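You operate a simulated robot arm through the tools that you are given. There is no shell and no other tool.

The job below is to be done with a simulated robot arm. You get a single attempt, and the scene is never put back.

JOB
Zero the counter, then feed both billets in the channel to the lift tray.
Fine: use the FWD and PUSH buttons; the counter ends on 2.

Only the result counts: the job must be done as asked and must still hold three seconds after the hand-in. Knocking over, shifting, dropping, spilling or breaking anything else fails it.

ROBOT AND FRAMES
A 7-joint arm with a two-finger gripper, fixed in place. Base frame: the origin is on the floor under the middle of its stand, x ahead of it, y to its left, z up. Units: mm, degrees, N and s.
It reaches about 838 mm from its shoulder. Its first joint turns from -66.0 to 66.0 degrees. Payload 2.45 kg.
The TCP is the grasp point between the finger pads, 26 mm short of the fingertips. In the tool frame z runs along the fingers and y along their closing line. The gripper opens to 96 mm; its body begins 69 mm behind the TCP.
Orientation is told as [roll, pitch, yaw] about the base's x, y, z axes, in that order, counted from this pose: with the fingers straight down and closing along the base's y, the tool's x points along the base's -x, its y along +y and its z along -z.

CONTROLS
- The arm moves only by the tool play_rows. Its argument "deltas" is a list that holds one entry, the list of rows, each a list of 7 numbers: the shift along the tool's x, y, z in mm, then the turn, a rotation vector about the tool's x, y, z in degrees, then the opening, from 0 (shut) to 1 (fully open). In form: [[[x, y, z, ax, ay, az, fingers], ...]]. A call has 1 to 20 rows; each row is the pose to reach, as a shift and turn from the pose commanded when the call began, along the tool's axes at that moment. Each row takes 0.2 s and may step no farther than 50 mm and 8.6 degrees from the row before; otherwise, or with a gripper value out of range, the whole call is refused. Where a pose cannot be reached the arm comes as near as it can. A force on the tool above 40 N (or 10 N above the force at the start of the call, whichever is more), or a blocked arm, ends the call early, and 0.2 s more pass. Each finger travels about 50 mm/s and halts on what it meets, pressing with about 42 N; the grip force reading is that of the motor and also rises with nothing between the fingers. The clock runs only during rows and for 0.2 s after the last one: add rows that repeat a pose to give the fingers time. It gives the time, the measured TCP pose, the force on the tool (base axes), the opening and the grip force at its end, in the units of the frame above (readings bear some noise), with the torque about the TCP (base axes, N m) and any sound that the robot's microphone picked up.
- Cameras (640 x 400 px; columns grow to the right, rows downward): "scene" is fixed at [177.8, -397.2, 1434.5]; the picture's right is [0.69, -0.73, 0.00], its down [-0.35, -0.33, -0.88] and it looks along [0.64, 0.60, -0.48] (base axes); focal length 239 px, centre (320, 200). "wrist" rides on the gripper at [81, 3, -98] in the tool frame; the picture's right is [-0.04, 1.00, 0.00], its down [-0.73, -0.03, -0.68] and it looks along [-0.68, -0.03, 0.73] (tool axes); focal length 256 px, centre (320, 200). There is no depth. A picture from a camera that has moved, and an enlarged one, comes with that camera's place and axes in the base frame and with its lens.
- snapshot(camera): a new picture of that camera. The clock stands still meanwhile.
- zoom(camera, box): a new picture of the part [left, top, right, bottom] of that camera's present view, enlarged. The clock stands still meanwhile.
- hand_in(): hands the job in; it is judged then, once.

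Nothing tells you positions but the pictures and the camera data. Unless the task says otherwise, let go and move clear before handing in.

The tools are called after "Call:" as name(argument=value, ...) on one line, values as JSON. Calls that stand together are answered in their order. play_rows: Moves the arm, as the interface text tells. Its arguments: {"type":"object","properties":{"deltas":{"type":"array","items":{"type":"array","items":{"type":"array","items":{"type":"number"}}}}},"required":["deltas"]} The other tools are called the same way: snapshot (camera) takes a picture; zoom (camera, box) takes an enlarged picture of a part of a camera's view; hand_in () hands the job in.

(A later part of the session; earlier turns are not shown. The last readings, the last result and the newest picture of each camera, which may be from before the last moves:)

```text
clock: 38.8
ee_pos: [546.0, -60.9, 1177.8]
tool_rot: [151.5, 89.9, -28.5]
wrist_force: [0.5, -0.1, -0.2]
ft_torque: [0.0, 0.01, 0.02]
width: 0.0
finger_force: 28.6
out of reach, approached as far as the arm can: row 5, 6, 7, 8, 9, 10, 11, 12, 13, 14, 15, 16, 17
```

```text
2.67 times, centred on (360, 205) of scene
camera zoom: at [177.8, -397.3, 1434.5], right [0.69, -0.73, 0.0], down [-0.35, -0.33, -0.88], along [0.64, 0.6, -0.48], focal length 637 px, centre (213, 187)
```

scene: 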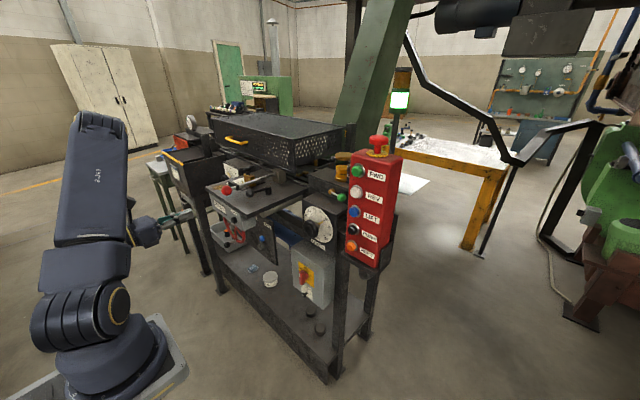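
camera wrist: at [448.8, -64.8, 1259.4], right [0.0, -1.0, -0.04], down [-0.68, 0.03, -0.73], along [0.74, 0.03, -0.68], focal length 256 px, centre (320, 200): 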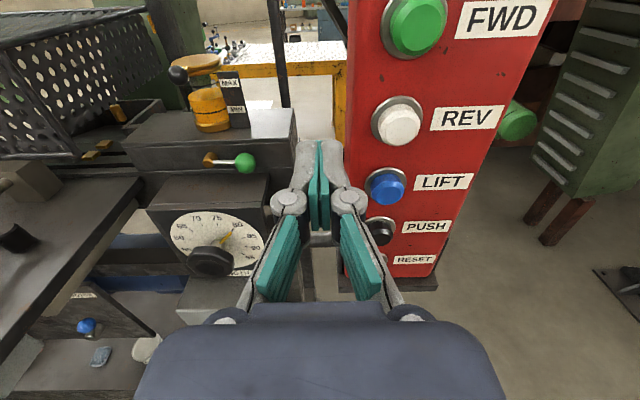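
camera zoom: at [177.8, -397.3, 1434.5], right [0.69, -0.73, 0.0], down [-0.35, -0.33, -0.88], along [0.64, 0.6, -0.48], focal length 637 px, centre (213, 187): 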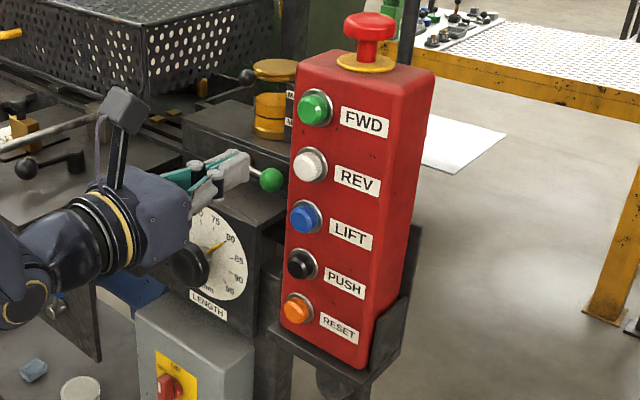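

The arm ended a bit forward of the target at (546, -61, 1178) but clear of everything. The FWD cap is at about (605, -114, 1235) with the panel facing the robot; I'll line up with it.

Call:
play_rows(deltas=[[[20, 18, -3, 0, 0, 0, 0], [40, 36, -3, 0, 0, 0, 0], [57, 53, -3, 0, 0, 0, 0], [57, 53, -3, 0, 0, 0, 0]]])

Call:
snapshot(camera="wrist")

Call:
zoom(camera="scene", box=[300, 130, 420, 280])

```text
clock: 39.8
ee_pos: [571.3, -76.5, 1183.8]
tool_rot: [158.0, 89.8, -21.9]
wrist_force: [-1.0, -0.3, -0.7]
ft_torque: [0.0, -0.02, -0.01]
width: 0.0
finger_force: 28.3
out of reach, approached as far as the arm can: row 1, 2, 3, 4
```

```text
taken
camera wrist: at [473.0, -81.3, 1264.2], right [0.0, -1.0, -0.04], down [-0.68, 0.03, -0.73], along [0.73, 0.03, -0.68], focal length 256 px, centre (320, 200)
```

wrist: 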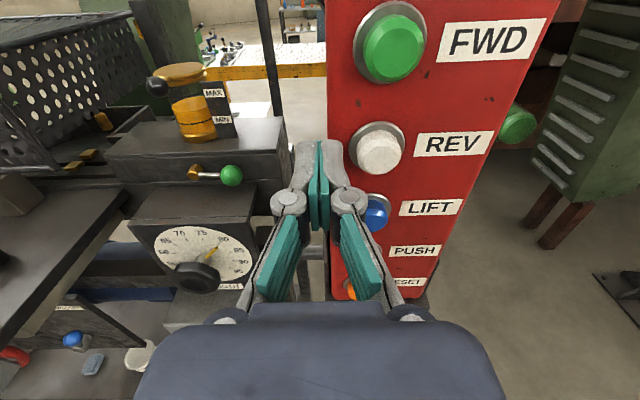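

```text
2.67 times, centred on (360, 205) of scene
camera zoom: at [177.8, -397.2, 1434.5], right [0.69, -0.73, 0.0], down [-0.35, -0.33, -0.88], along [0.64, 0.6, -0.48], focal length 637 px, centre (213, 187)
```

zoom: 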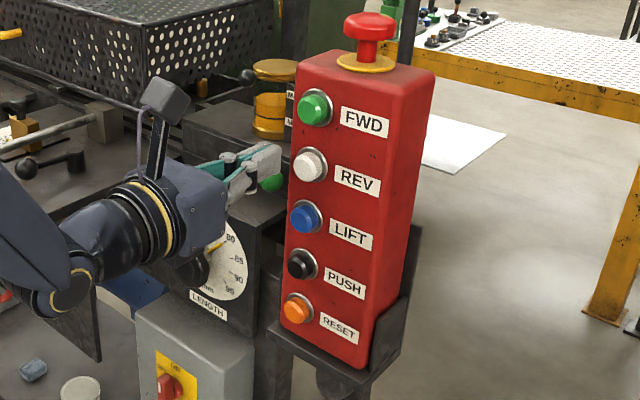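

A joint limit blocks this heading on the right side, and the arm drifted forward to x≈571. I'll yaw the tool to the right (about -28°) while retreating a bit, to free the wrist.

Call:
play_rows(deltas=[[[0, 0, -8, -7, 0, 0, 0], [0, 0, -16, -14, 0, 0, 0], [0, 0, -24, -21, 0, 0, 0], [0, 0, -30, -28, 0, 0, 0], [0, 0, -30, -28, 0, 0, 0]]])

Call:
snapshot(camera="wrist")

Call:
zoom(camera="scene", box=[260, 130, 420, 280])

```text
clock: 41.0
ee_pos: [539.8, -77.1, 1182.8]
tool_rot: [-23.3, 90.1, 128.7]
wrist_force: [0.1, -0.3, -0.8]
ft_torque: [0.02, -0.03, -0.04]
width: 0.2
finger_force: 28.2
```

```text
taken
camera wrist: at [452.1, -34.7, 1264.1], right [-0.47, -0.88, -0.04], down [-0.59, 0.35, -0.73], along [0.66, -0.32, -0.68], focal length 256 px, centre (320, 200)
```

wrist: 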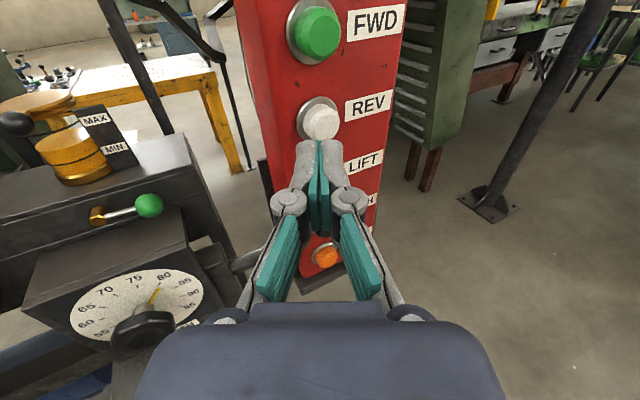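

```text
2.67 times, centred on (340, 205) of scene
camera zoom: at [177.8, -397.2, 1434.5], right [0.69, -0.73, 0.0], down [-0.35, -0.33, -0.88], along [0.64, 0.6, -0.48], focal length 637 px, centre (267, 187)
```

zoom: 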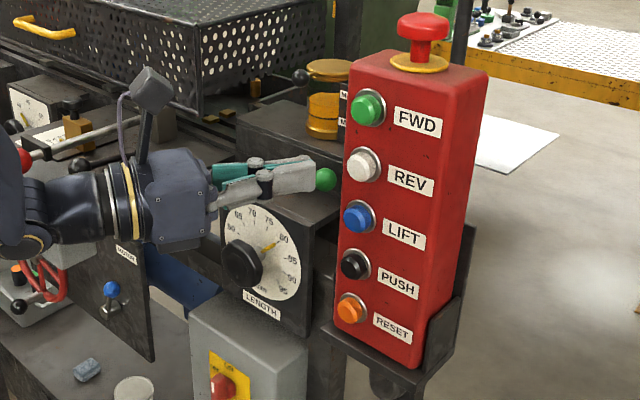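

No limit issue with this heading. I'll raise the tip to FWD's height and stand off ~20 mm from the cap, then verify.

Call:
play_rows(deltas=[[[26, 10, 0, 0, 0, 0, 0], [52, 19, 5, 0, 0, 0, 0], [52, 19, 20, 0, 0, 0, 0], [52, 19, 28, 0, 0, 0, 0], [52, 19, 28, 0, 0, 0, 0]]])

Call:
snapshot(camera="wrist")

Call:
zoom(camera="scene", box=[310, 130, 400, 200])

```text
clock: 42.2
ee_pos: [555.8, -107.5, 1234.3]
tool_rot: [-36.1, 90.1, 115.9]
wrist_force: [0.0, 0.2, -0.6]
ft_torque: [-0.02, 0.01, 0.01]
width: 0.4
finger_force: 28.6
```

```text
taken
camera wrist: at [468.2, -64.9, 1315.8], right [-0.47, -0.88, -0.04], down [-0.59, 0.34, -0.73], along [0.66, -0.32, -0.68], focal length 256 px, centre (320, 200)
```

wrist: 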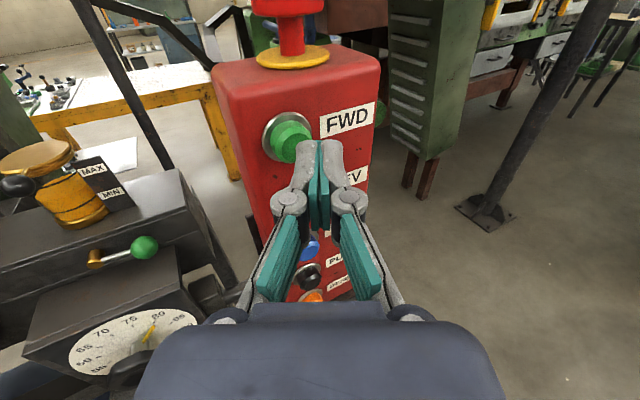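

```text
5.71 times, centred on (355, 165) of scene
camera zoom: at [177.8, -397.2, 1434.5], right [0.69, -0.73, 0.0], down [-0.35, -0.33, -0.88], along [0.64, 0.6, -0.48], focal length 1365 px, centre (120, 400)
```

zoom: 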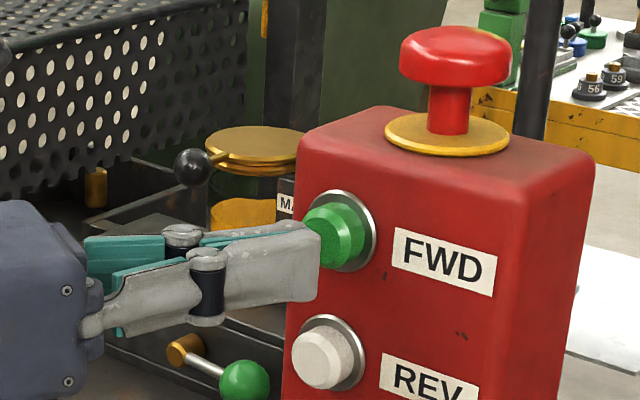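

The tip is in front of FWD. I'll nudge up 2 mm and left 2 mm, then advance to just before contact.

Call:
play_rows(deltas=[[[2, -2, 0, 0, 0, 0, 0], [2, -5, 7, 0, 0, 0, 0], [2, -9, 14, 0, 0, 0, 0]]])

Call:
zoom(camera="scene", box=[310, 130, 400, 200])

Call:
zoom(camera="wrist", box=[200, 60, 440, 220])

```text
clock: 43.0
ee_pos: [572.3, -105.3, 1237.4]
tool_rot: [-50.0, 90.0, 102.0]
wrist_force: [-0.7, -0.2, 0.3]
ft_torque: [0.02, -0.01, 0.0]
width: 0.0
finger_force: 28.3
```

```text
5.71 times, centred on (355, 165) of scene
camera zoom: at [177.7, -397.2, 1434.5], right [0.69, -0.73, 0.0], down [-0.35, -0.33, -0.88], along [0.64, 0.6, -0.47], focal length 1365 px, centre (120, 400)
```

zoom: 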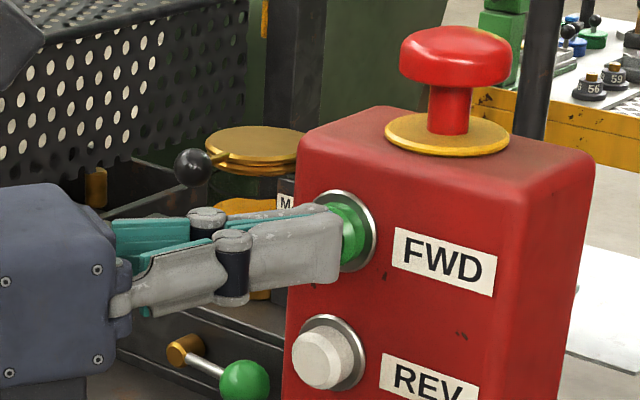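

```text
2.50 times, centred on (320, 140) of wrist
camera zoom: at [484.4, -63.3, 1317.8], right [-0.47, -0.88, -0.04], down [-0.59, 0.34, -0.73], along [0.66, -0.32, -0.68], focal length 640 px, centre (320, 350)
```

zoom: 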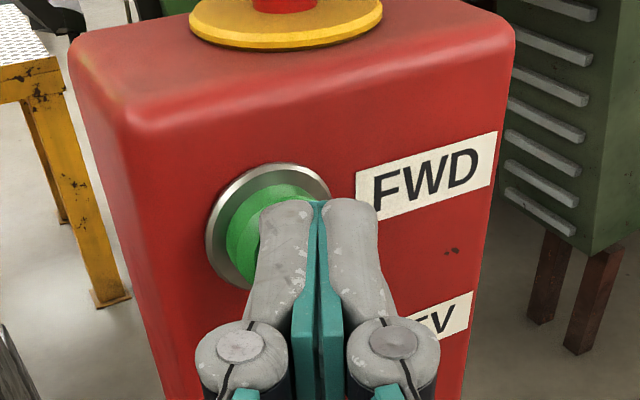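

The left fingertip is over the cap. I'll shift 4 mm left and press incrementally, listening for the click.

Call:
play_rows(deltas=[[[0, -3.5, -1.5, 0, 0, 0, 0], [0, -4.5, 0, 0, 0, 0, 0], [0, -5.4, 1.7, 0, 0, 0, 0]]])

Call:
zoom(camera="wrist", box=[200, 60, 440, 220])

```text
clock: 43.8
ee_pos: [575.8, -101.6, 1236.9]
tool_rot: [-41.3, 89.9, 110.9]
wrist_force: [-3.5, -0.6, -0.7]
ft_torque: [0.02, 0.02, -0.02]
width: 0.3
finger_force: 28.3
heard: click
```

```text
2.50 times, centred on (320, 140) of wrist
camera zoom: at [488.2, -59.5, 1317.9], right [-0.47, -0.88, -0.04], down [-0.59, 0.34, -0.73], along [0.66, -0.32, -0.68], focal length 640 px, centre (320, 350)
```

zoom: 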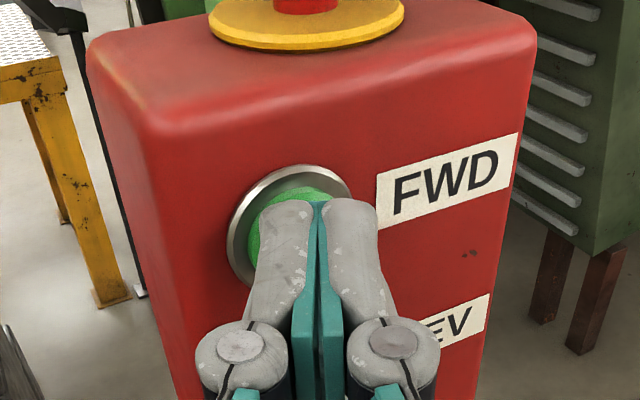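

FWD clicked at light force. I'll release at once and back off, then go and see what moved.

Call:
play_rows(deltas=[[[0, 7, -13, 0, 0, 0, 0], [0, 14, -26, 0, 0, 0, 0], [0, 14, -40, 0, 0, 0, 0]]])

Call:
zoom(camera="scene", box=[280, 125, 350, 185])

Call:
snapshot(camera="wrist")

```text
clock: 44.6
ee_pos: [535.1, -94.2, 1237.1]
tool_rot: [-43.9, 89.9, 108.2]
wrist_force: [-0.3, 0.3, -0.7]
ft_torque: [0.0, 0.02, 0.03]
width: 0.0
finger_force: 28.3
```

```text
6.67 times, centred on (315, 155) of scene
camera zoom: at [177.8, -397.2, 1434.5], right [0.69, -0.73, 0.0], down [-0.35, -0.33, -0.88], along [0.64, 0.6, -0.48], focal length 1592 px, centre (353, 500)
```

zoom: 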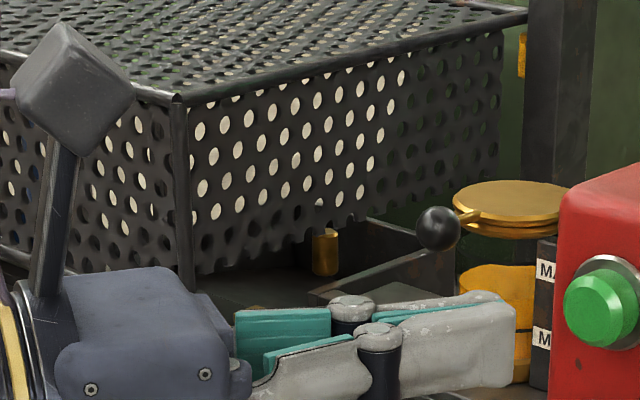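

```text
taken
camera wrist: at [446.6, -52.8, 1318.5], right [-0.47, -0.88, -0.04], down [-0.59, 0.34, -0.73], along [0.66, -0.32, -0.68], focal length 256 px, centre (320, 200)
```

wrist: 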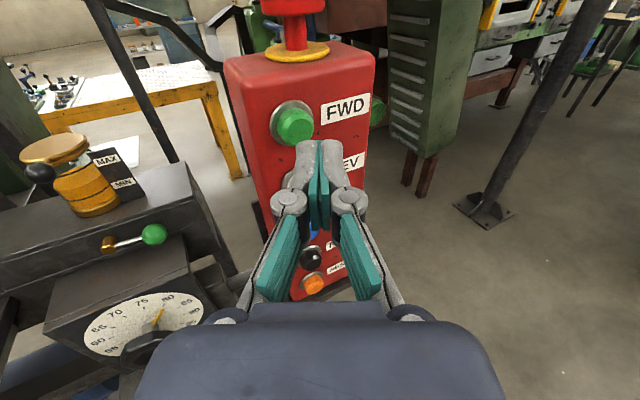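

I'll travel back to the low vantage point left of here to see the billets under the guard.

Call:
play_rows(deltas=[[[-15, -21, -30, 2, 0, 0, 0], [-30, -43, -60, 5, 0, 0, 0], [-44, -64, -90, 7, 0, 0, 0], [-59, -85, -121, 9, 0, 0, 0], [-74, -106, -151, 12, 0, 0, 0], [-89, -128, -181, 14, 0, 0, 0], [-103, -149, -211, 16, 0, 0, 0], [-118, -170, -241, 19, 0, 0, 0], [-133, -191, -271, 21, 0, 0, 0], [-148, -212, -302, 23, 0, 0, 0], [-162, -234, -332, 26, 0, 0, 0], [-177, -255, -362, 28, 0, 0, 0], [-177, -255, -362, 28, 0, 0, 0]]])

Call:
snapshot(camera="wrist")

```text
clock: 47.4
ee_pos: [334.5, 300.8, 1060.5]
tool_rot: [-92.5, 90.0, 87.6]
wrist_force: [0.0, 0.5, 0.2]
ft_torque: [-0.03, 0.03, 0.03]
width: 0.2
finger_force: 29.2
out of reach, approached as far as the arm can: row 2, 3, 4, 5, 6, 7, 8
```

```text
taken
camera wrist: at [236.6, 296.3, 1141.1], right [0.0, -1.0, -0.04], down [-0.68, 0.03, -0.73], along [0.73, 0.03, -0.68], focal length 256 px, centre (320, 200)
```

wrist: 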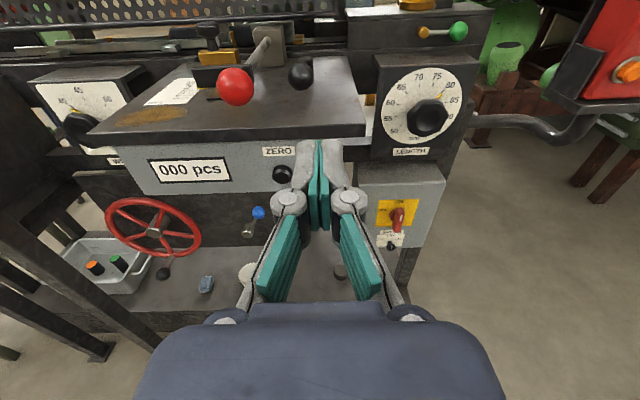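

Call:
zoom(camera="wrist", box=[0, 0, 200, 80])

Call:
zoom(camera="wrist", box=[180, 0, 380, 80])

```text
3.20 times, centred on (100, 40) of wrist
camera zoom: at [236.6, 296.3, 1141.1], right [0.0, -1.0, -0.04], down [-0.68, 0.03, -0.73], along [0.73, 0.03, -0.68], focal length 819 px, centre (1024, 712)
```

zoom: 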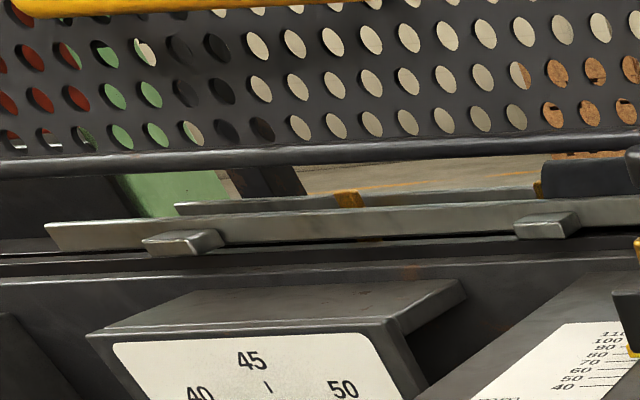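

```text
3.20 times, centred on (280, 40) of wrist
camera zoom: at [236.6, 296.3, 1141.1], right [0.0, -1.0, -0.04], down [-0.68, 0.03, -0.73], along [0.73, 0.03, -0.68], focal length 819 px, centre (448, 712)
```

zoom: 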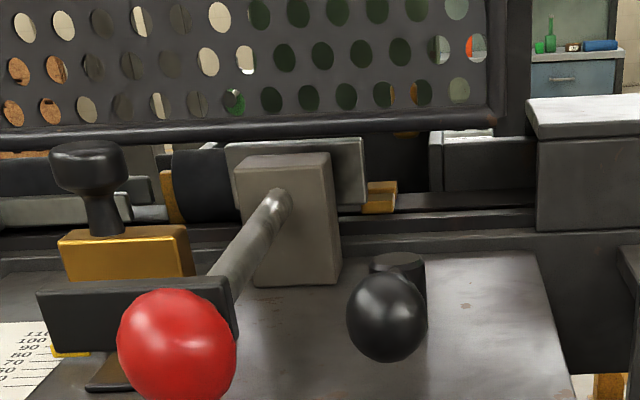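

One FWD press advanced the chain by one dog pitch (~125 mm): the leading billet is now behind the pusher at roughly y 375–470. I need to check its alignment with the pusher and tray, so I'll move to a low vantage on the right that looks past the pusher.

Call:
play_rows(deltas=[[[30, 30, 10, 0, 0, 0, 0], [45, 70, 30, -1, 0, 0, 0], [45, 110, 58, -2, 0, 0, 0], [45, 145, 90, -3, 0, 0, 0], [45, 170, 130, -4, 0, 0, 0], [40, 176, 176, -5, 0, 0, 0], [20, 176, 218, -5, 0, 0, 0], [-8, 176, 255, -5, 0, 0, 0], [-8, 176, 263, -5, 0, 0, 0]]])

Call:
snapshot(camera="wrist")

```text
clock: 49.4
ee_pos: [597.8, 124.1, 1050.6]
tool_rot: [-55.0, 90.0, 120.2]
wrist_force: [-0.3, 0.0, -0.5]
ft_torque: [0.01, 0.0, 0.0]
width: 0.1
finger_force: 28.8
out of reach, approached as far as the arm can: row 3, 4, 5
```

```text
taken
camera wrist: at [499.7, 128.3, 1132.2], right [-0.09, -1.0, -0.04], down [-0.67, 0.09, -0.73], along [0.73, -0.04, -0.68], focal length 256 px, centre (320, 200)
```

wrist: 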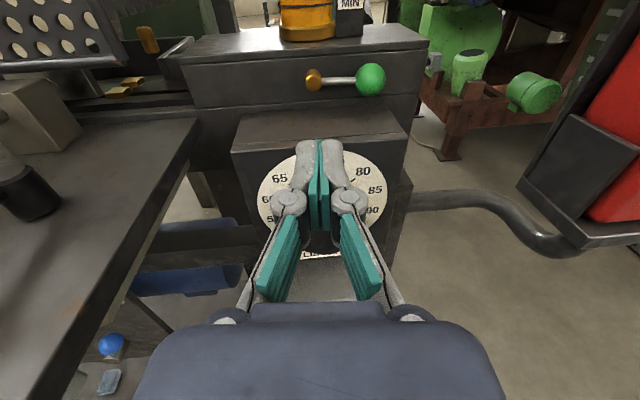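

Call:
zoom(camera="wrist", box=[0, 0, 200, 130])

Call:
zoom(camera="wrist", box=[40, 40, 140, 110])

```text
3.08 times, centred on (100, 65) of wrist
camera zoom: at [499.7, 128.3, 1132.2], right [-0.09, -1.0, -0.04], down [-0.67, 0.09, -0.73], along [0.73, -0.04, -0.68], focal length 788 px, centre (997, 615)
```

zoom: 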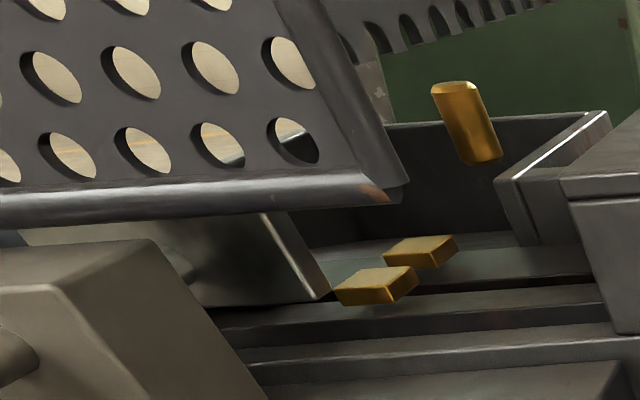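

```text
5.71 times, centred on (90, 75) of wrist
camera zoom: at [499.7, 128.3, 1132.2], right [-0.09, -1.0, -0.04], down [-0.67, 0.09, -0.73], along [0.73, -0.04, -0.68], focal length 1463 px, centre (1634, 914)
```

zoom: 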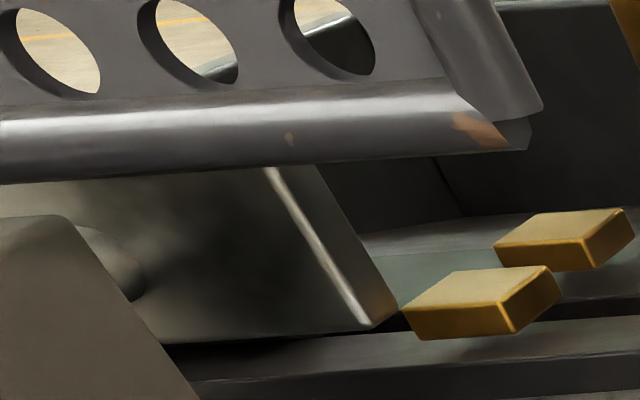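

The gold blocks at (828/865, 344) look like end stops, and a billet against them would be centred on the pusher (y≈388); the leading billet seems ~40 mm short of that. I'll return to the vantage point to check whether the chain is still moving or stopped.

Call:
play_rows(deltas=[[[30, 0, -30, 0, 0, 0, 0], [48, -20, -70, 1, 0, 0, 0], [50, -45, -108, 2, 0, 0, 0], [50, -80, -138, 3, 0, 0, 0], [50, -115, -170, 4, 0, 0, 0], [45, -140, -205, 5, 0, 0, 0], [30, -150, -245, 5, 0, 0, 0], [10, -150, -275, 5, 0, 0, 0], [10, -150, -275, 5, 0, 0, 0]]])

Call:
snapshot(camera="wrist")

```text
clock: 51.4
ee_pos: [336.4, 296.7, 1061.5]
tool_rot: [-69.9, 90.0, 110.3]
wrist_force: [-0.2, 0.0, 0.3]
ft_torque: [0.0, 0.0, 0.04]
width: 0.0
finger_force: 28.6
```

```text
taken
camera wrist: at [237.9, 292.6, 1143.6], right [0.0, -1.0, -0.04], down [-0.68, 0.03, -0.73], along [0.73, 0.03, -0.68], focal length 256 px, centre (320, 200)
```

wrist: 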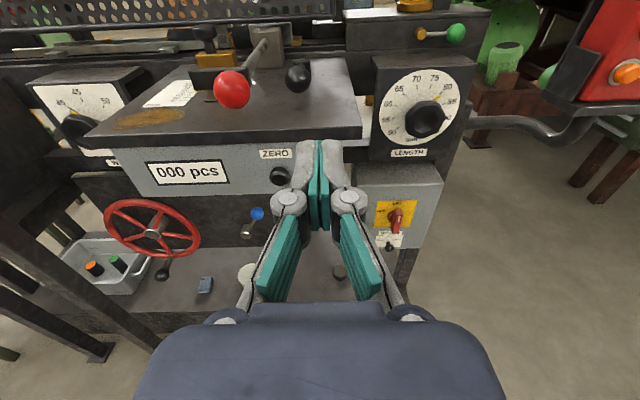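

Call:
zoom(camera="wrist", box=[100, 0, 240, 60])

Call:
zoom(camera="wrist", box=[180, 0, 380, 80])

Call:
zoom(camera="wrist", box=[210, 20, 270, 60])

```text
4.57 times, centred on (170, 30) of wrist
camera zoom: at [237.9, 292.6, 1143.6], right [0.0, -1.0, -0.04], down [-0.68, 0.03, -0.73], along [0.73, 0.03, -0.68], focal length 1170 px, centre (1006, 977)
```

zoom: 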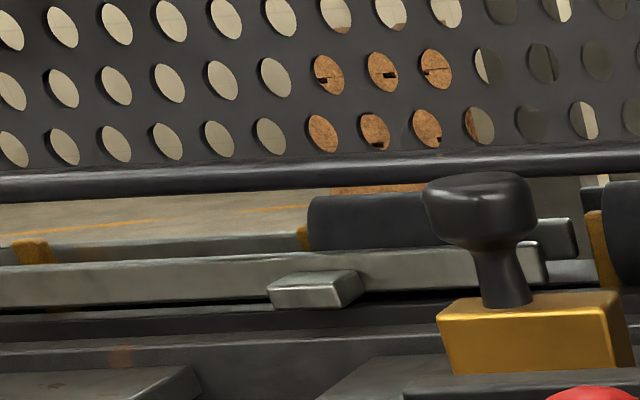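

```text
3.20 times, centred on (280, 40) of wrist
camera zoom: at [237.9, 292.6, 1143.6], right [0.0, -1.0, -0.04], down [-0.68, 0.03, -0.73], along [0.73, 0.03, -0.68], focal length 819 px, centre (448, 712)
```

zoom: 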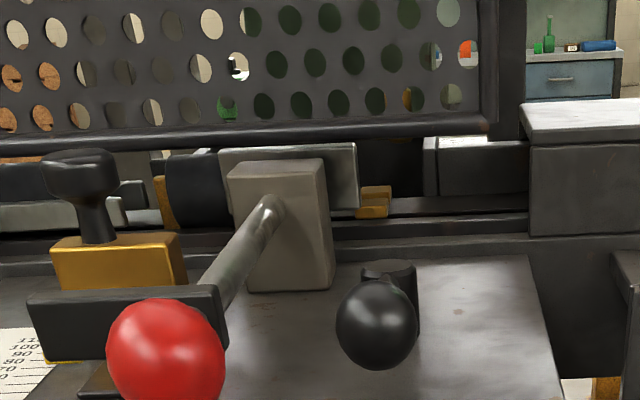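

```text
10.00 times, centred on (240, 40) of wrist
camera zoom: at [237.9, 292.6, 1143.6], right [0.0, -1.0, -0.04], down [-0.68, 0.03, -0.73], along [0.73, 0.03, -0.68], focal length 2560 px, centre (1120, 1800)
```

zoom: 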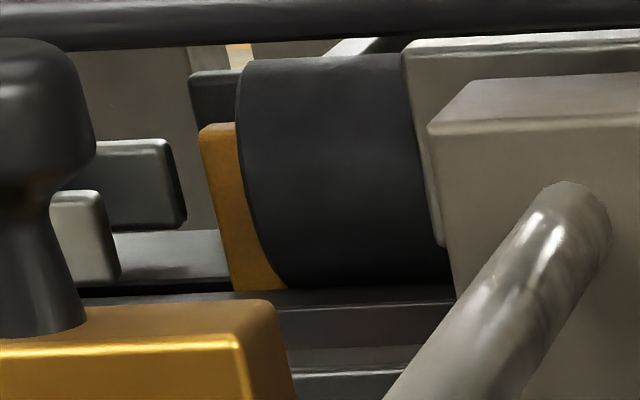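

The chain is stopped: billet left end ≈470, right end ≈395, about 43 mm short of the stops at y≈352, while the pusher plate spans y 351–429. I need a shorter FWD tap, so I'll go back to the FWD button by a path that keeps the wrist in range.

Call:
play_rows(deltas=[[[24, 23, 19, -2.4, 0, 0, 0], [47, 47, 38, -4.8, 0, 0, 0], [71, 70, 56, -7.2, 0, 0, 0], [94, 94, 75, -9.6, 0, 0, 0], [118, 117, 94, -12, 0, 0, 0], [131, 152, 111, -15, 0, 0, 0], [143, 187, 129, -18, 0, 0, 0], [156, 222, 146, -21, 0, 0, 0], [168, 257, 164, -24, 0, 0, 0], [170, 293, 175, -25, 0, 0, 0], [172, 329, 186, -26, 0, 0, 0], [173, 364, 197, -27, 0, 0, 0], [175, 400, 209, -28, 0, 0, 0], [175, 400, 209, -28, 0, 0, 0]]])

Call:
snapshot(camera="wrist")

```text
clock: 54.4
ee_pos: [546.7, -104.3, 1238.2]
tool_rot: [-22.6, 89.9, 129.4]
wrist_force: [-0.2, -0.5, 0.3]
ft_torque: [0.0, 0.0, 0.02]
width: 0.0
finger_force: 28.4
```

```text
taken
camera wrist: at [458.2, -61.4, 1318.6], right [-0.47, -0.88, -0.04], down [-0.59, 0.34, -0.73], along [0.66, -0.32, -0.68], focal length 256 px, centre (320, 200)
```

wrist: 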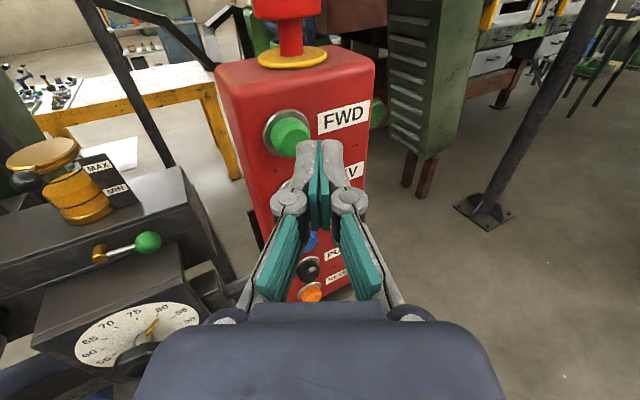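

In position again. I'll do a very short tap: approach, press for one row, and release in the same call.

Call:
play_rows(deltas=[[[-1, -6, 9, 0, 0, 0, 0], [-1, -12.5, 18.6, 0, 0, 0, 0], [-1, -12.5, 18.6, 0, 0, 0, 0], [-1, -16.2, 25.7, 0, 0, 0, 0], [-1, -8.3, 10.7, 0, 0, 0, 0], [-1, -4, 0, 0, 0, 0, 0]]])

Call:
snapshot(camera="wrist")

```text
clock: 55.8
ee_pos: [547.8, -100.1, 1235.9]
tool_rot: [-17.1, 89.9, 134.9]
wrist_force: [0.0, 0.1, 0.5]
ft_torque: [-0.01, -0.03, -0.01]
width: 0.2
finger_force: 28.7
heard: click
```

```text
taken
camera wrist: at [459.7, -57.4, 1316.9], right [-0.47, -0.88, -0.04], down [-0.59, 0.34, -0.73], along [0.66, -0.32, -0.68], focal length 256 px, centre (320, 200)
```

wrist: 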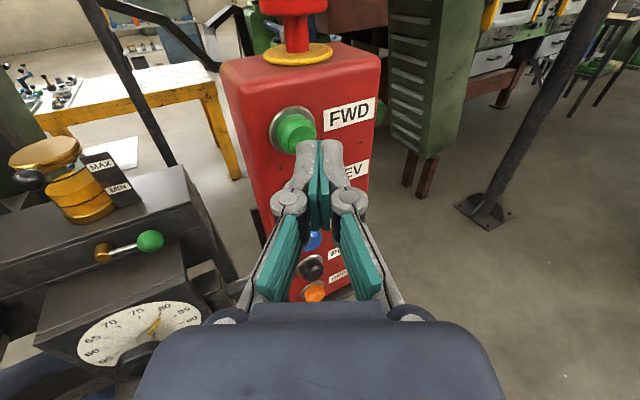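

Click heard on the short tap. I'll go back along the same path to the vantage point to see how far the chain moved.

Call:
play_rows(deltas=[[[-1.5, -25, -27, 1, 0, 0, 0], [-3, -50.6, -54, 2, 0, 0, 0], [-4.5, -75.8, -81, 3, 0, 0, 0], [-6, -101, -108, 4, 0, 0, 0], [-18.5, -124, -140, 7, 0, 0, 0], [-31, -146.5, -172, 10, 0, 0, 0], [-43.5, -169, -204, 13, 0, 0, 0], [-56, -192, -235.5, 16, 0, 0, 0], [-80, -203, -263, 18.5, 0, 0, 0], [-104, -215.6, -291, 21, 0, 0, 0], [-127, -227, -319, 23.5, 0, 0, 0], [-151, -240, -346, 26, 0, 0, 0], [-175, -251, -373, 28, 0, 0, 0], [-175, -251, -373, 28, 0, 0, 0]]])

Call:
zoom(camera="wrist", box=[0, 0, 200, 80])

Call:
zoom(camera="wrist", box=[180, 0, 380, 80])

Call:
snapshot(camera="wrist")

```text
clock: 58.8
ee_pos: [333.3, 297.1, 1060.1]
tool_rot: [-103.9, 89.9, 76.1]
wrist_force: [-0.3, -0.1, -0.7]
ft_torque: [0.03, -0.01, -0.02]
width: 0.0
finger_force: 28.5
```

```text
3.20 times, centred on (100, 40) of wrist
camera zoom: at [236.6, 293.7, 1141.1], right [0.0, -1.0, -0.04], down [-0.68, 0.03, -0.73], along [0.73, 0.03, -0.68], focal length 819 px, centre (1024, 712)
```

zoom: 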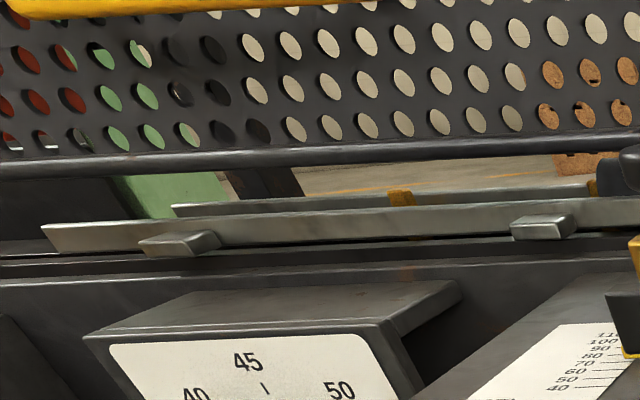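

```text
3.20 times, centred on (280, 40) of wrist
camera zoom: at [236.6, 293.7, 1141.1], right [0.0, -1.0, -0.04], down [-0.68, 0.03, -0.73], along [0.73, 0.03, -0.68], focal length 819 px, centre (448, 712)
```

zoom: 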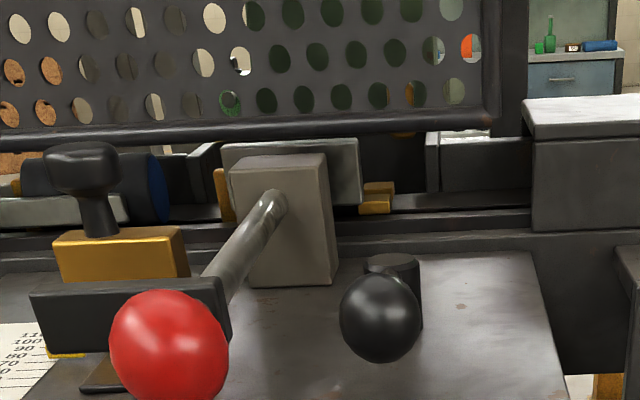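

```text
taken
camera wrist: at [236.6, 293.7, 1141.1], right [0.0, -1.0, -0.04], down [-0.68, 0.03, -0.73], along [0.73, 0.03, -0.68], focal length 256 px, centre (320, 200)
```

wrist: 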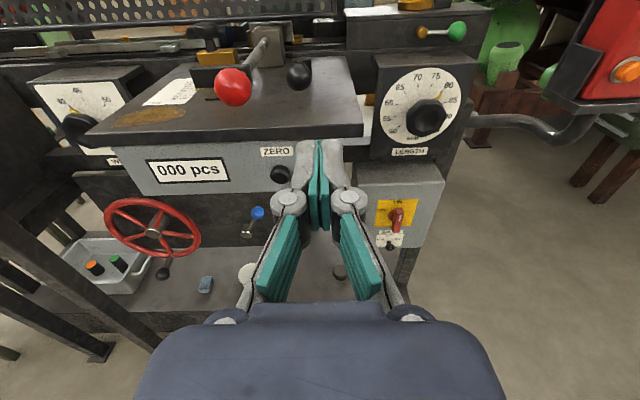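

FWD is a jog: the short tap moved the chain ~36 mm, so the leading billet should now be practically at the stops (its end hidden behind the plate). I'll check from the right vantage.

Call:
play_rows(deltas=[[[30, 30, 10, 0, 0, 0, 0], [45, 70, 30, -1, 0, 0, 0], [45, 110, 58, -2, 0, 0, 0], [45, 145, 90, -3, 0, 0, 0], [45, 170, 130, -4, 0, 0, 0], [40, 176, 176, -5, 0, 0, 0], [20, 176, 218, -5, 0, 0, 0], [-8, 176, 255, -5, 0, 0, 0], [-8, 176, 263, -5, 0, 0, 0]]])

Call:
zoom(camera="wrist", box=[0, 0, 200, 130])

Call:
zoom(camera="wrist", box=[40, 40, 140, 110])

```text
clock: 60.8
ee_pos: [597.8, 120.1, 1051.2]
tool_rot: [-16.0, 89.9, 159.2]
wrist_force: [-0.1, 0.1, 0.6]
ft_torque: [0.01, 0.0, -0.02]
width: 0.2
finger_force: 28.6
out of reach, approached as far as the arm can: row 3, 4, 5
```

```text
3.08 times, centred on (100, 65) of wrist
camera zoom: at [501.6, 124.8, 1133.1], right [-0.09, -1.0, -0.04], down [-0.67, 0.09, -0.73], along [0.73, -0.04, -0.68], focal length 788 px, centre (997, 615)
```

zoom: 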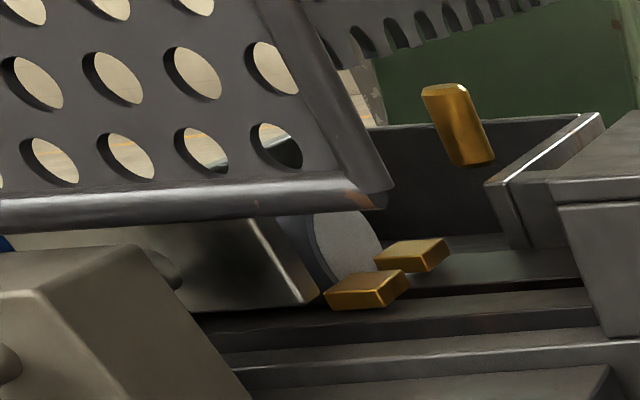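

```text
5.71 times, centred on (90, 75) of wrist
camera zoom: at [501.6, 124.8, 1133.1], right [-0.09, -1.0, -0.04], down [-0.67, 0.09, -0.73], along [0.73, -0.04, -0.68], focal length 1463 px, centre (1634, 914)
```

zoom: 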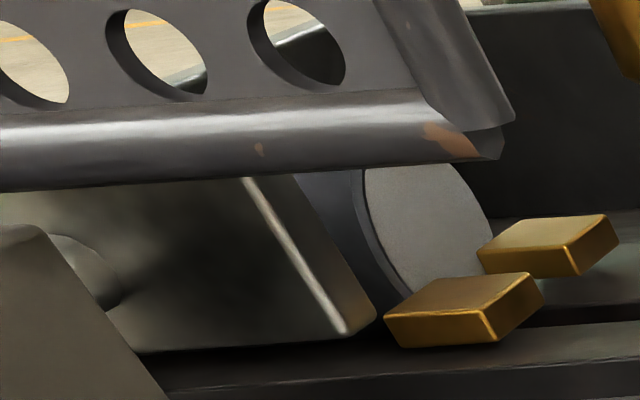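

The leading billet is now right against the gold stops, in front of the pusher. Next is PUSH at about (605, -113, 1074); I'll move there with the same heading.

Call:
play_rows(deltas=[[[4, 30, -25, -3, 0, 0, 0], [8, 70, -35, -7, 0, 0, 0], [12, 110, -38, -11, 0, 0, 0], [16, 150, -38, -15, 0, 0, 0], [20, 190, -36, -19, 0, 0, 0], [23, 227.6, -32.3, -23, 0, 0, 0], [23, 227.6, -32.3, -23, 0, 0, 0]]])

Call:
snapshot(camera="wrist")

Call:
zoom(camera="scene", box=[310, 190, 400, 260])

```text
clock: 62.4
ee_pos: [545.5, -103.0, 1075.4]
tool_rot: [-57.7, 89.9, 94.3]
wrist_force: [-0.6, 0.0, 0.1]
ft_torque: [0.02, 0.02, -0.02]
width: 0.0
finger_force: 28.7
```

```text
taken
camera wrist: at [458.8, -60.7, 1157.3], right [-0.47, -0.88, -0.04], down [-0.59, 0.34, -0.73], along [0.66, -0.32, -0.68], focal length 256 px, centre (320, 200)
```

wrist: 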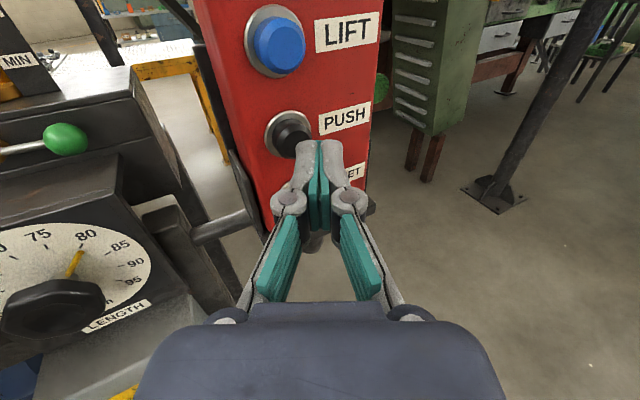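

```text
5.71 times, centred on (355, 225) of scene
camera zoom: at [177.8, -397.3, 1434.5], right [0.69, -0.73, 0.0], down [-0.35, -0.33, -0.88], along [0.64, 0.6, -0.48], focal length 1365 px, centre (120, 57)
```

zoom: 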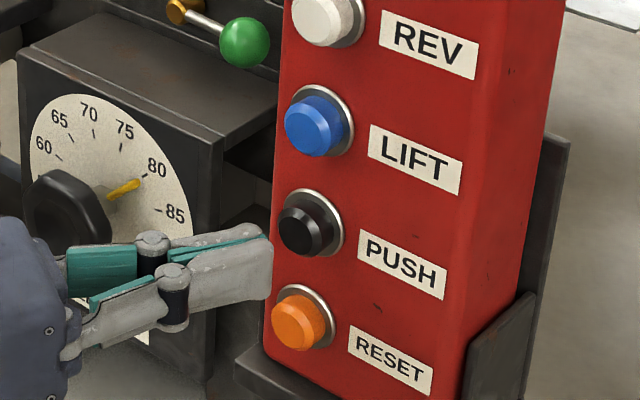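

The tip is properly lined up with PUSH. I'll press and hold, looking at the pusher with the scene camera while the clock stands still.

Call:
play_rows(deltas=[[[0, -6, 10, 0, 0, 0, 0], [0, -12.3, 20, 0, 0, 0, 0], [0, -12.3, 20, 0, 0, 0, 0], [0, -16.1, 27.1, 0, 0, 0, 0]]])

Call:
zoom(camera="scene", box=[240, 125, 340, 205])

Call:
zoom(camera="wrist", box=[200, 60, 440, 220])

```text
clock: 63.4
ee_pos: [577.8, -101.2, 1076.4]
tool_rot: [8.6, 89.9, 160.5]
wrist_force: [-9.4, 1.4, 2.1]
ft_torque: [0.01, 0.0, -0.03]
width: 0.1
finger_force: 28.7
heard: click
```

```text
5.00 times, centred on (290, 165) of scene
camera zoom: at [177.4, -397.2, 1434.6], right [0.69, -0.73, 0.0], down [-0.35, -0.33, -0.88], along [0.64, 0.6, -0.47], focal length 1194 px, centre (470, 375)
```

zoom: 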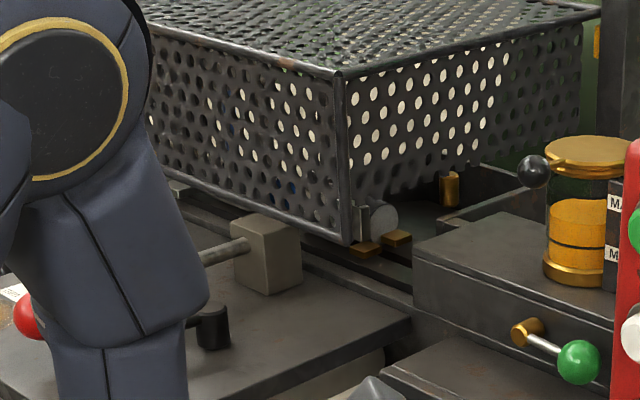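

```text
2.50 times, centred on (320, 140) of wrist
camera zoom: at [489.7, -59.0, 1157.3], right [-0.47, -0.88, -0.04], down [-0.59, 0.35, -0.73], along [0.66, -0.32, -0.68], focal length 640 px, centre (320, 350)
```

zoom: 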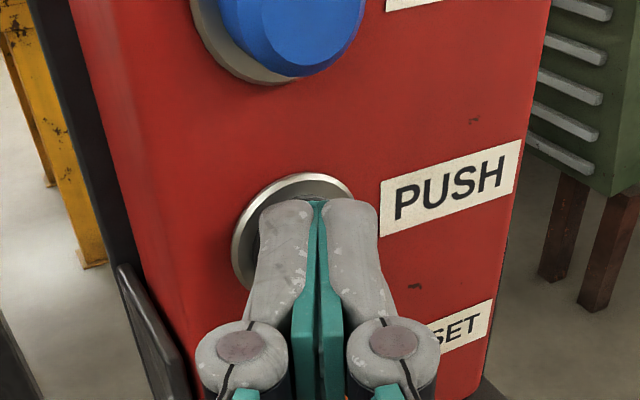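

PUSH clicked; the scene camera shows the billet end at the stops under the guard corner. I'll hold a little longer and look again.

Call:
play_rows(deltas=[[[0, 0, 0, 0, 0, 0, 0]]])

Call:
zoom(camera="scene", box=[270, 145, 330, 195])

```text
clock: 63.8
ee_pos: [577.6, -102.2, 1075.2]
tool_rot: [-5.0, 89.9, 147.1]
wrist_force: [-10.7, 0.6, 0.2]
ft_torque: [0.03, 0.04, -0.04]
width: 0.3
finger_force: 28.4
```

```text
8.00 times, centred on (300, 170) of scene
camera zoom: at [177.5, -397.2, 1434.6], right [0.69, -0.73, 0.0], down [-0.35, -0.33, -0.88], along [0.64, 0.6, -0.47], focal length 1911 px, centre (480, 440)
```

zoom: 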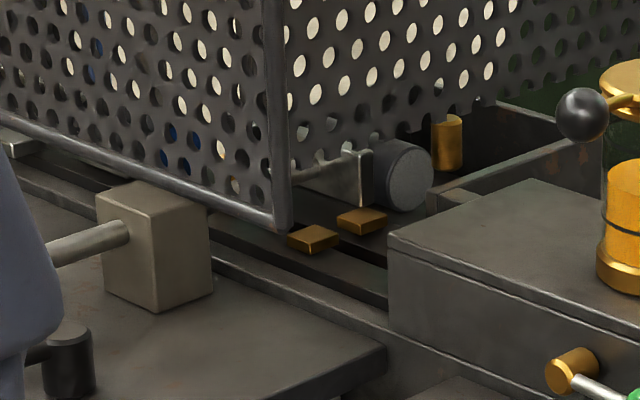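

The pusher is extending and moving the billet toward the tray. I'll keep holding until the stroke ends.

Call:
play_rows(deltas=[[[0, 0, 0, 0, 0, 0, 0]]])

Call:
zoom(camera="scene", box=[270, 145, 330, 195])

```text
clock: 64.2
ee_pos: [577.9, -101.1, 1074.9]
tool_rot: [-15.1, 89.9, 136.9]
wrist_force: [-11.4, -0.9, -1.1]
ft_torque: [-0.01, 0.08, -0.07]
width: 0.2
finger_force: 28.6
```

```text
8.00 times, centred on (300, 170) of scene
camera zoom: at [177.5, -397.3, 1434.6], right [0.69, -0.73, 0.0], down [-0.35, -0.33, -0.88], along [0.64, 0.6, -0.47], focal length 1911 px, centre (480, 440)
```

zoom: 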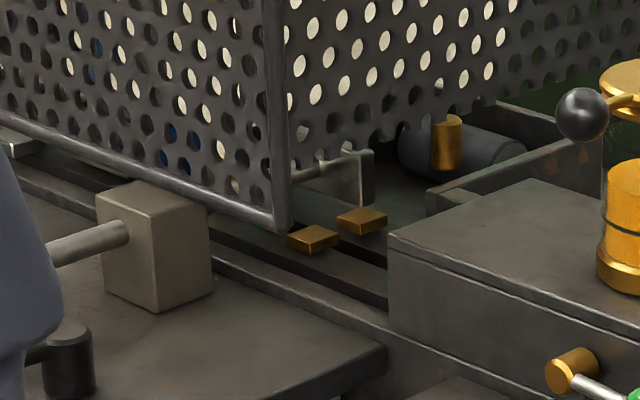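

The billet has rolled onto the tray, with the plate at full stroke. I'll release PUSH now and check that the pusher retracts and the billet settles.

Call:
play_rows(deltas=[[[0, 7, -13, 0, 0, 0, 0], [0, 14, -26, 0, 0, 0, 0], [0, 14, -30, 0, 0, 0, 0]]])

Call:
zoom(camera="scene", box=[270, 145, 330, 195])

Call:
zoom(camera="scene", box=[200, 150, 300, 240])

```text
clock: 65.0
ee_pos: [545.6, -99.1, 1076.4]
tool_rot: [-72.2, 89.9, 79.9]
wrist_force: [0.9, 0.0, -0.8]
ft_torque: [0.0, 0.02, 0.0]
width: 0.0
finger_force: 28.8
```

```text
8.00 times, centred on (300, 170) of scene
camera zoom: at [177.8, -397.2, 1434.5], right [0.69, -0.73, 0.0], down [-0.35, -0.33, -0.88], along [0.64, 0.6, -0.48], focal length 1911 px, centre (480, 440)
```

zoom: 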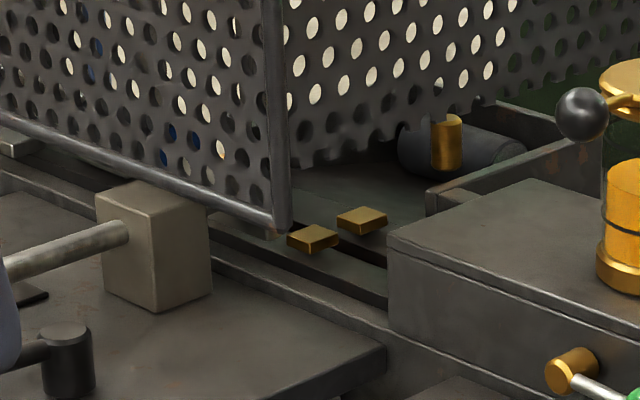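

```text
4.44 times, centred on (250, 195) of scene
camera zoom: at [177.8, -397.2, 1434.5], right [0.69, -0.73, 0.0], down [-0.35, -0.33, -0.88], along [0.64, 0.6, -0.48], focal length 1061 px, centre (631, 222)
```

zoom: 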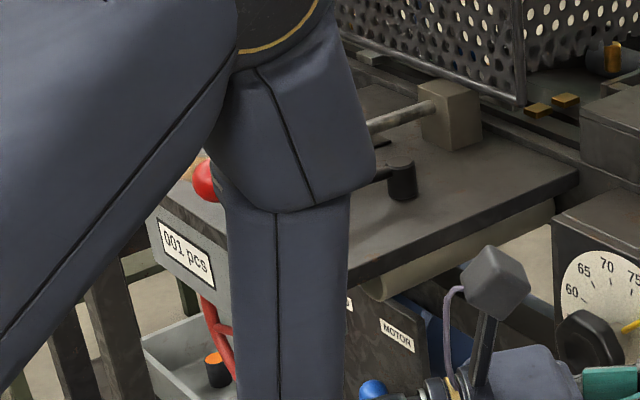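

Counter reads 001 and the pusher retracted; the first billet lies on the tray. Now I'll move up to FWD again for the second billet, which needs about 130 mm of travel.

Call:
play_rows(deltas=[[[40, 1, 1, 0, 0, 0, 0], [80, 2, 1.5, 0, 0, 0, 0], [120, 3, 2, 0, 0, 0, 0], [160.5, 3.3, 2.3, 0, 0, 0, 0], [160.5, 3.3, 2.3, 0, 0, 0, 0]]])

Call:
snapshot(camera="wrist")

Call:
zoom(camera="scene", box=[270, 145, 330, 195])

Call:
zoom(camera="scene", box=[310, 130, 400, 200])

```text
clock: 66.2
ee_pos: [546.1, -104.5, 1235.7]
tool_rot: [-33.9, 89.9, 118.1]
wrist_force: [0.4, -0.5, 0.1]
ft_torque: [-0.05, -0.05, 0.01]
width: 0.0
finger_force: 28.7
```

```text
taken
camera wrist: at [458.0, -61.4, 1318.0], right [-0.47, -0.88, -0.04], down [-0.59, 0.34, -0.73], along [0.66, -0.32, -0.68], focal length 256 px, centre (320, 200)
```

wrist: 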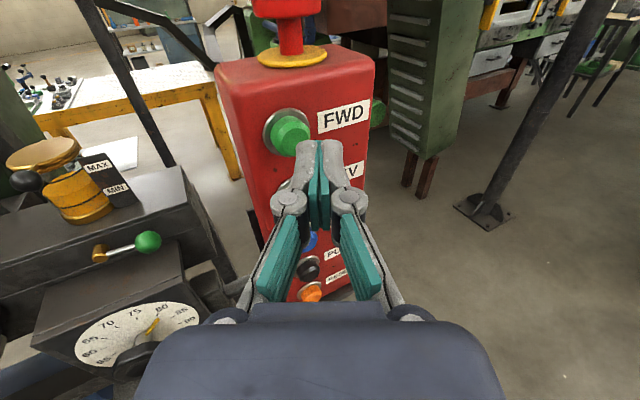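

```text
8.00 times, centred on (300, 170) of scene
camera zoom: at [177.8, -397.2, 1434.5], right [0.69, -0.73, 0.0], down [-0.35, -0.33, -0.88], along [0.64, 0.6, -0.48], focal length 1911 px, centre (480, 440)
```

zoom: 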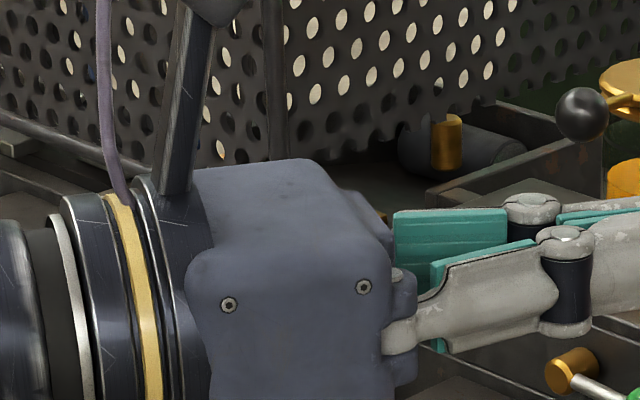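

```text
5.71 times, centred on (355, 165) of scene
camera zoom: at [177.8, -397.2, 1434.5], right [0.69, -0.73, 0.0], down [-0.35, -0.33, -0.88], along [0.64, 0.6, -0.48], focal length 1365 px, centre (120, 400)
```

zoom: 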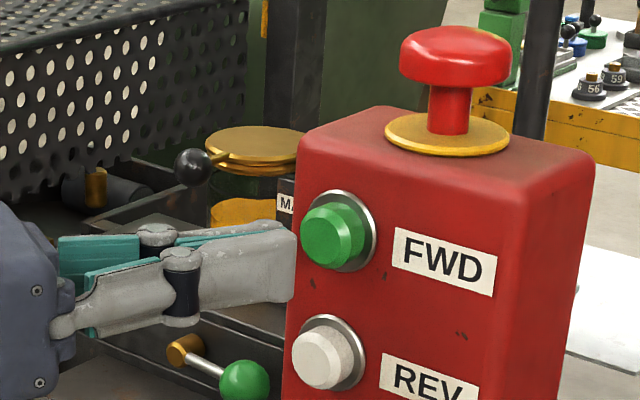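

Same pose as for the previous tap. I'll press FWD with one extra hold row (about 0.3 s), aiming for ~95 mm, then check the remaining distance.

Call:
play_rows(deltas=[[[1, -6, 9, 0, 0, 0, 0], [1, -12.5, 18.6, 0, 0, 0, 0], [1, -12.5, 18.6, 0, 0, 0, 0], [1, -16.2, 25.7, 0, 0, 0, 0], [1, -16.2, 25.7, 0, 0, 0, 0], [1, -8.3, 10.7, 0, 0, 0, 0], [1, -4, 0, 0, 0, 0, 0]]])

Call:
snapshot(camera="scene")

```text
clock: 67.8
ee_pos: [547.6, -102.0, 1236.8]
tool_rot: [-51.3, 89.9, 100.9]
wrist_force: [-0.3, 0.3, 0.5]
ft_torque: [-0.01, 0.0, 0.02]
width: 0.0
finger_force: 28.7
heard: click
```

```text
taken
```

scene: 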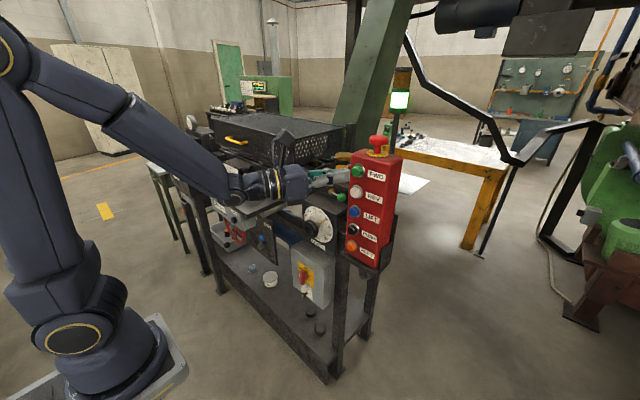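

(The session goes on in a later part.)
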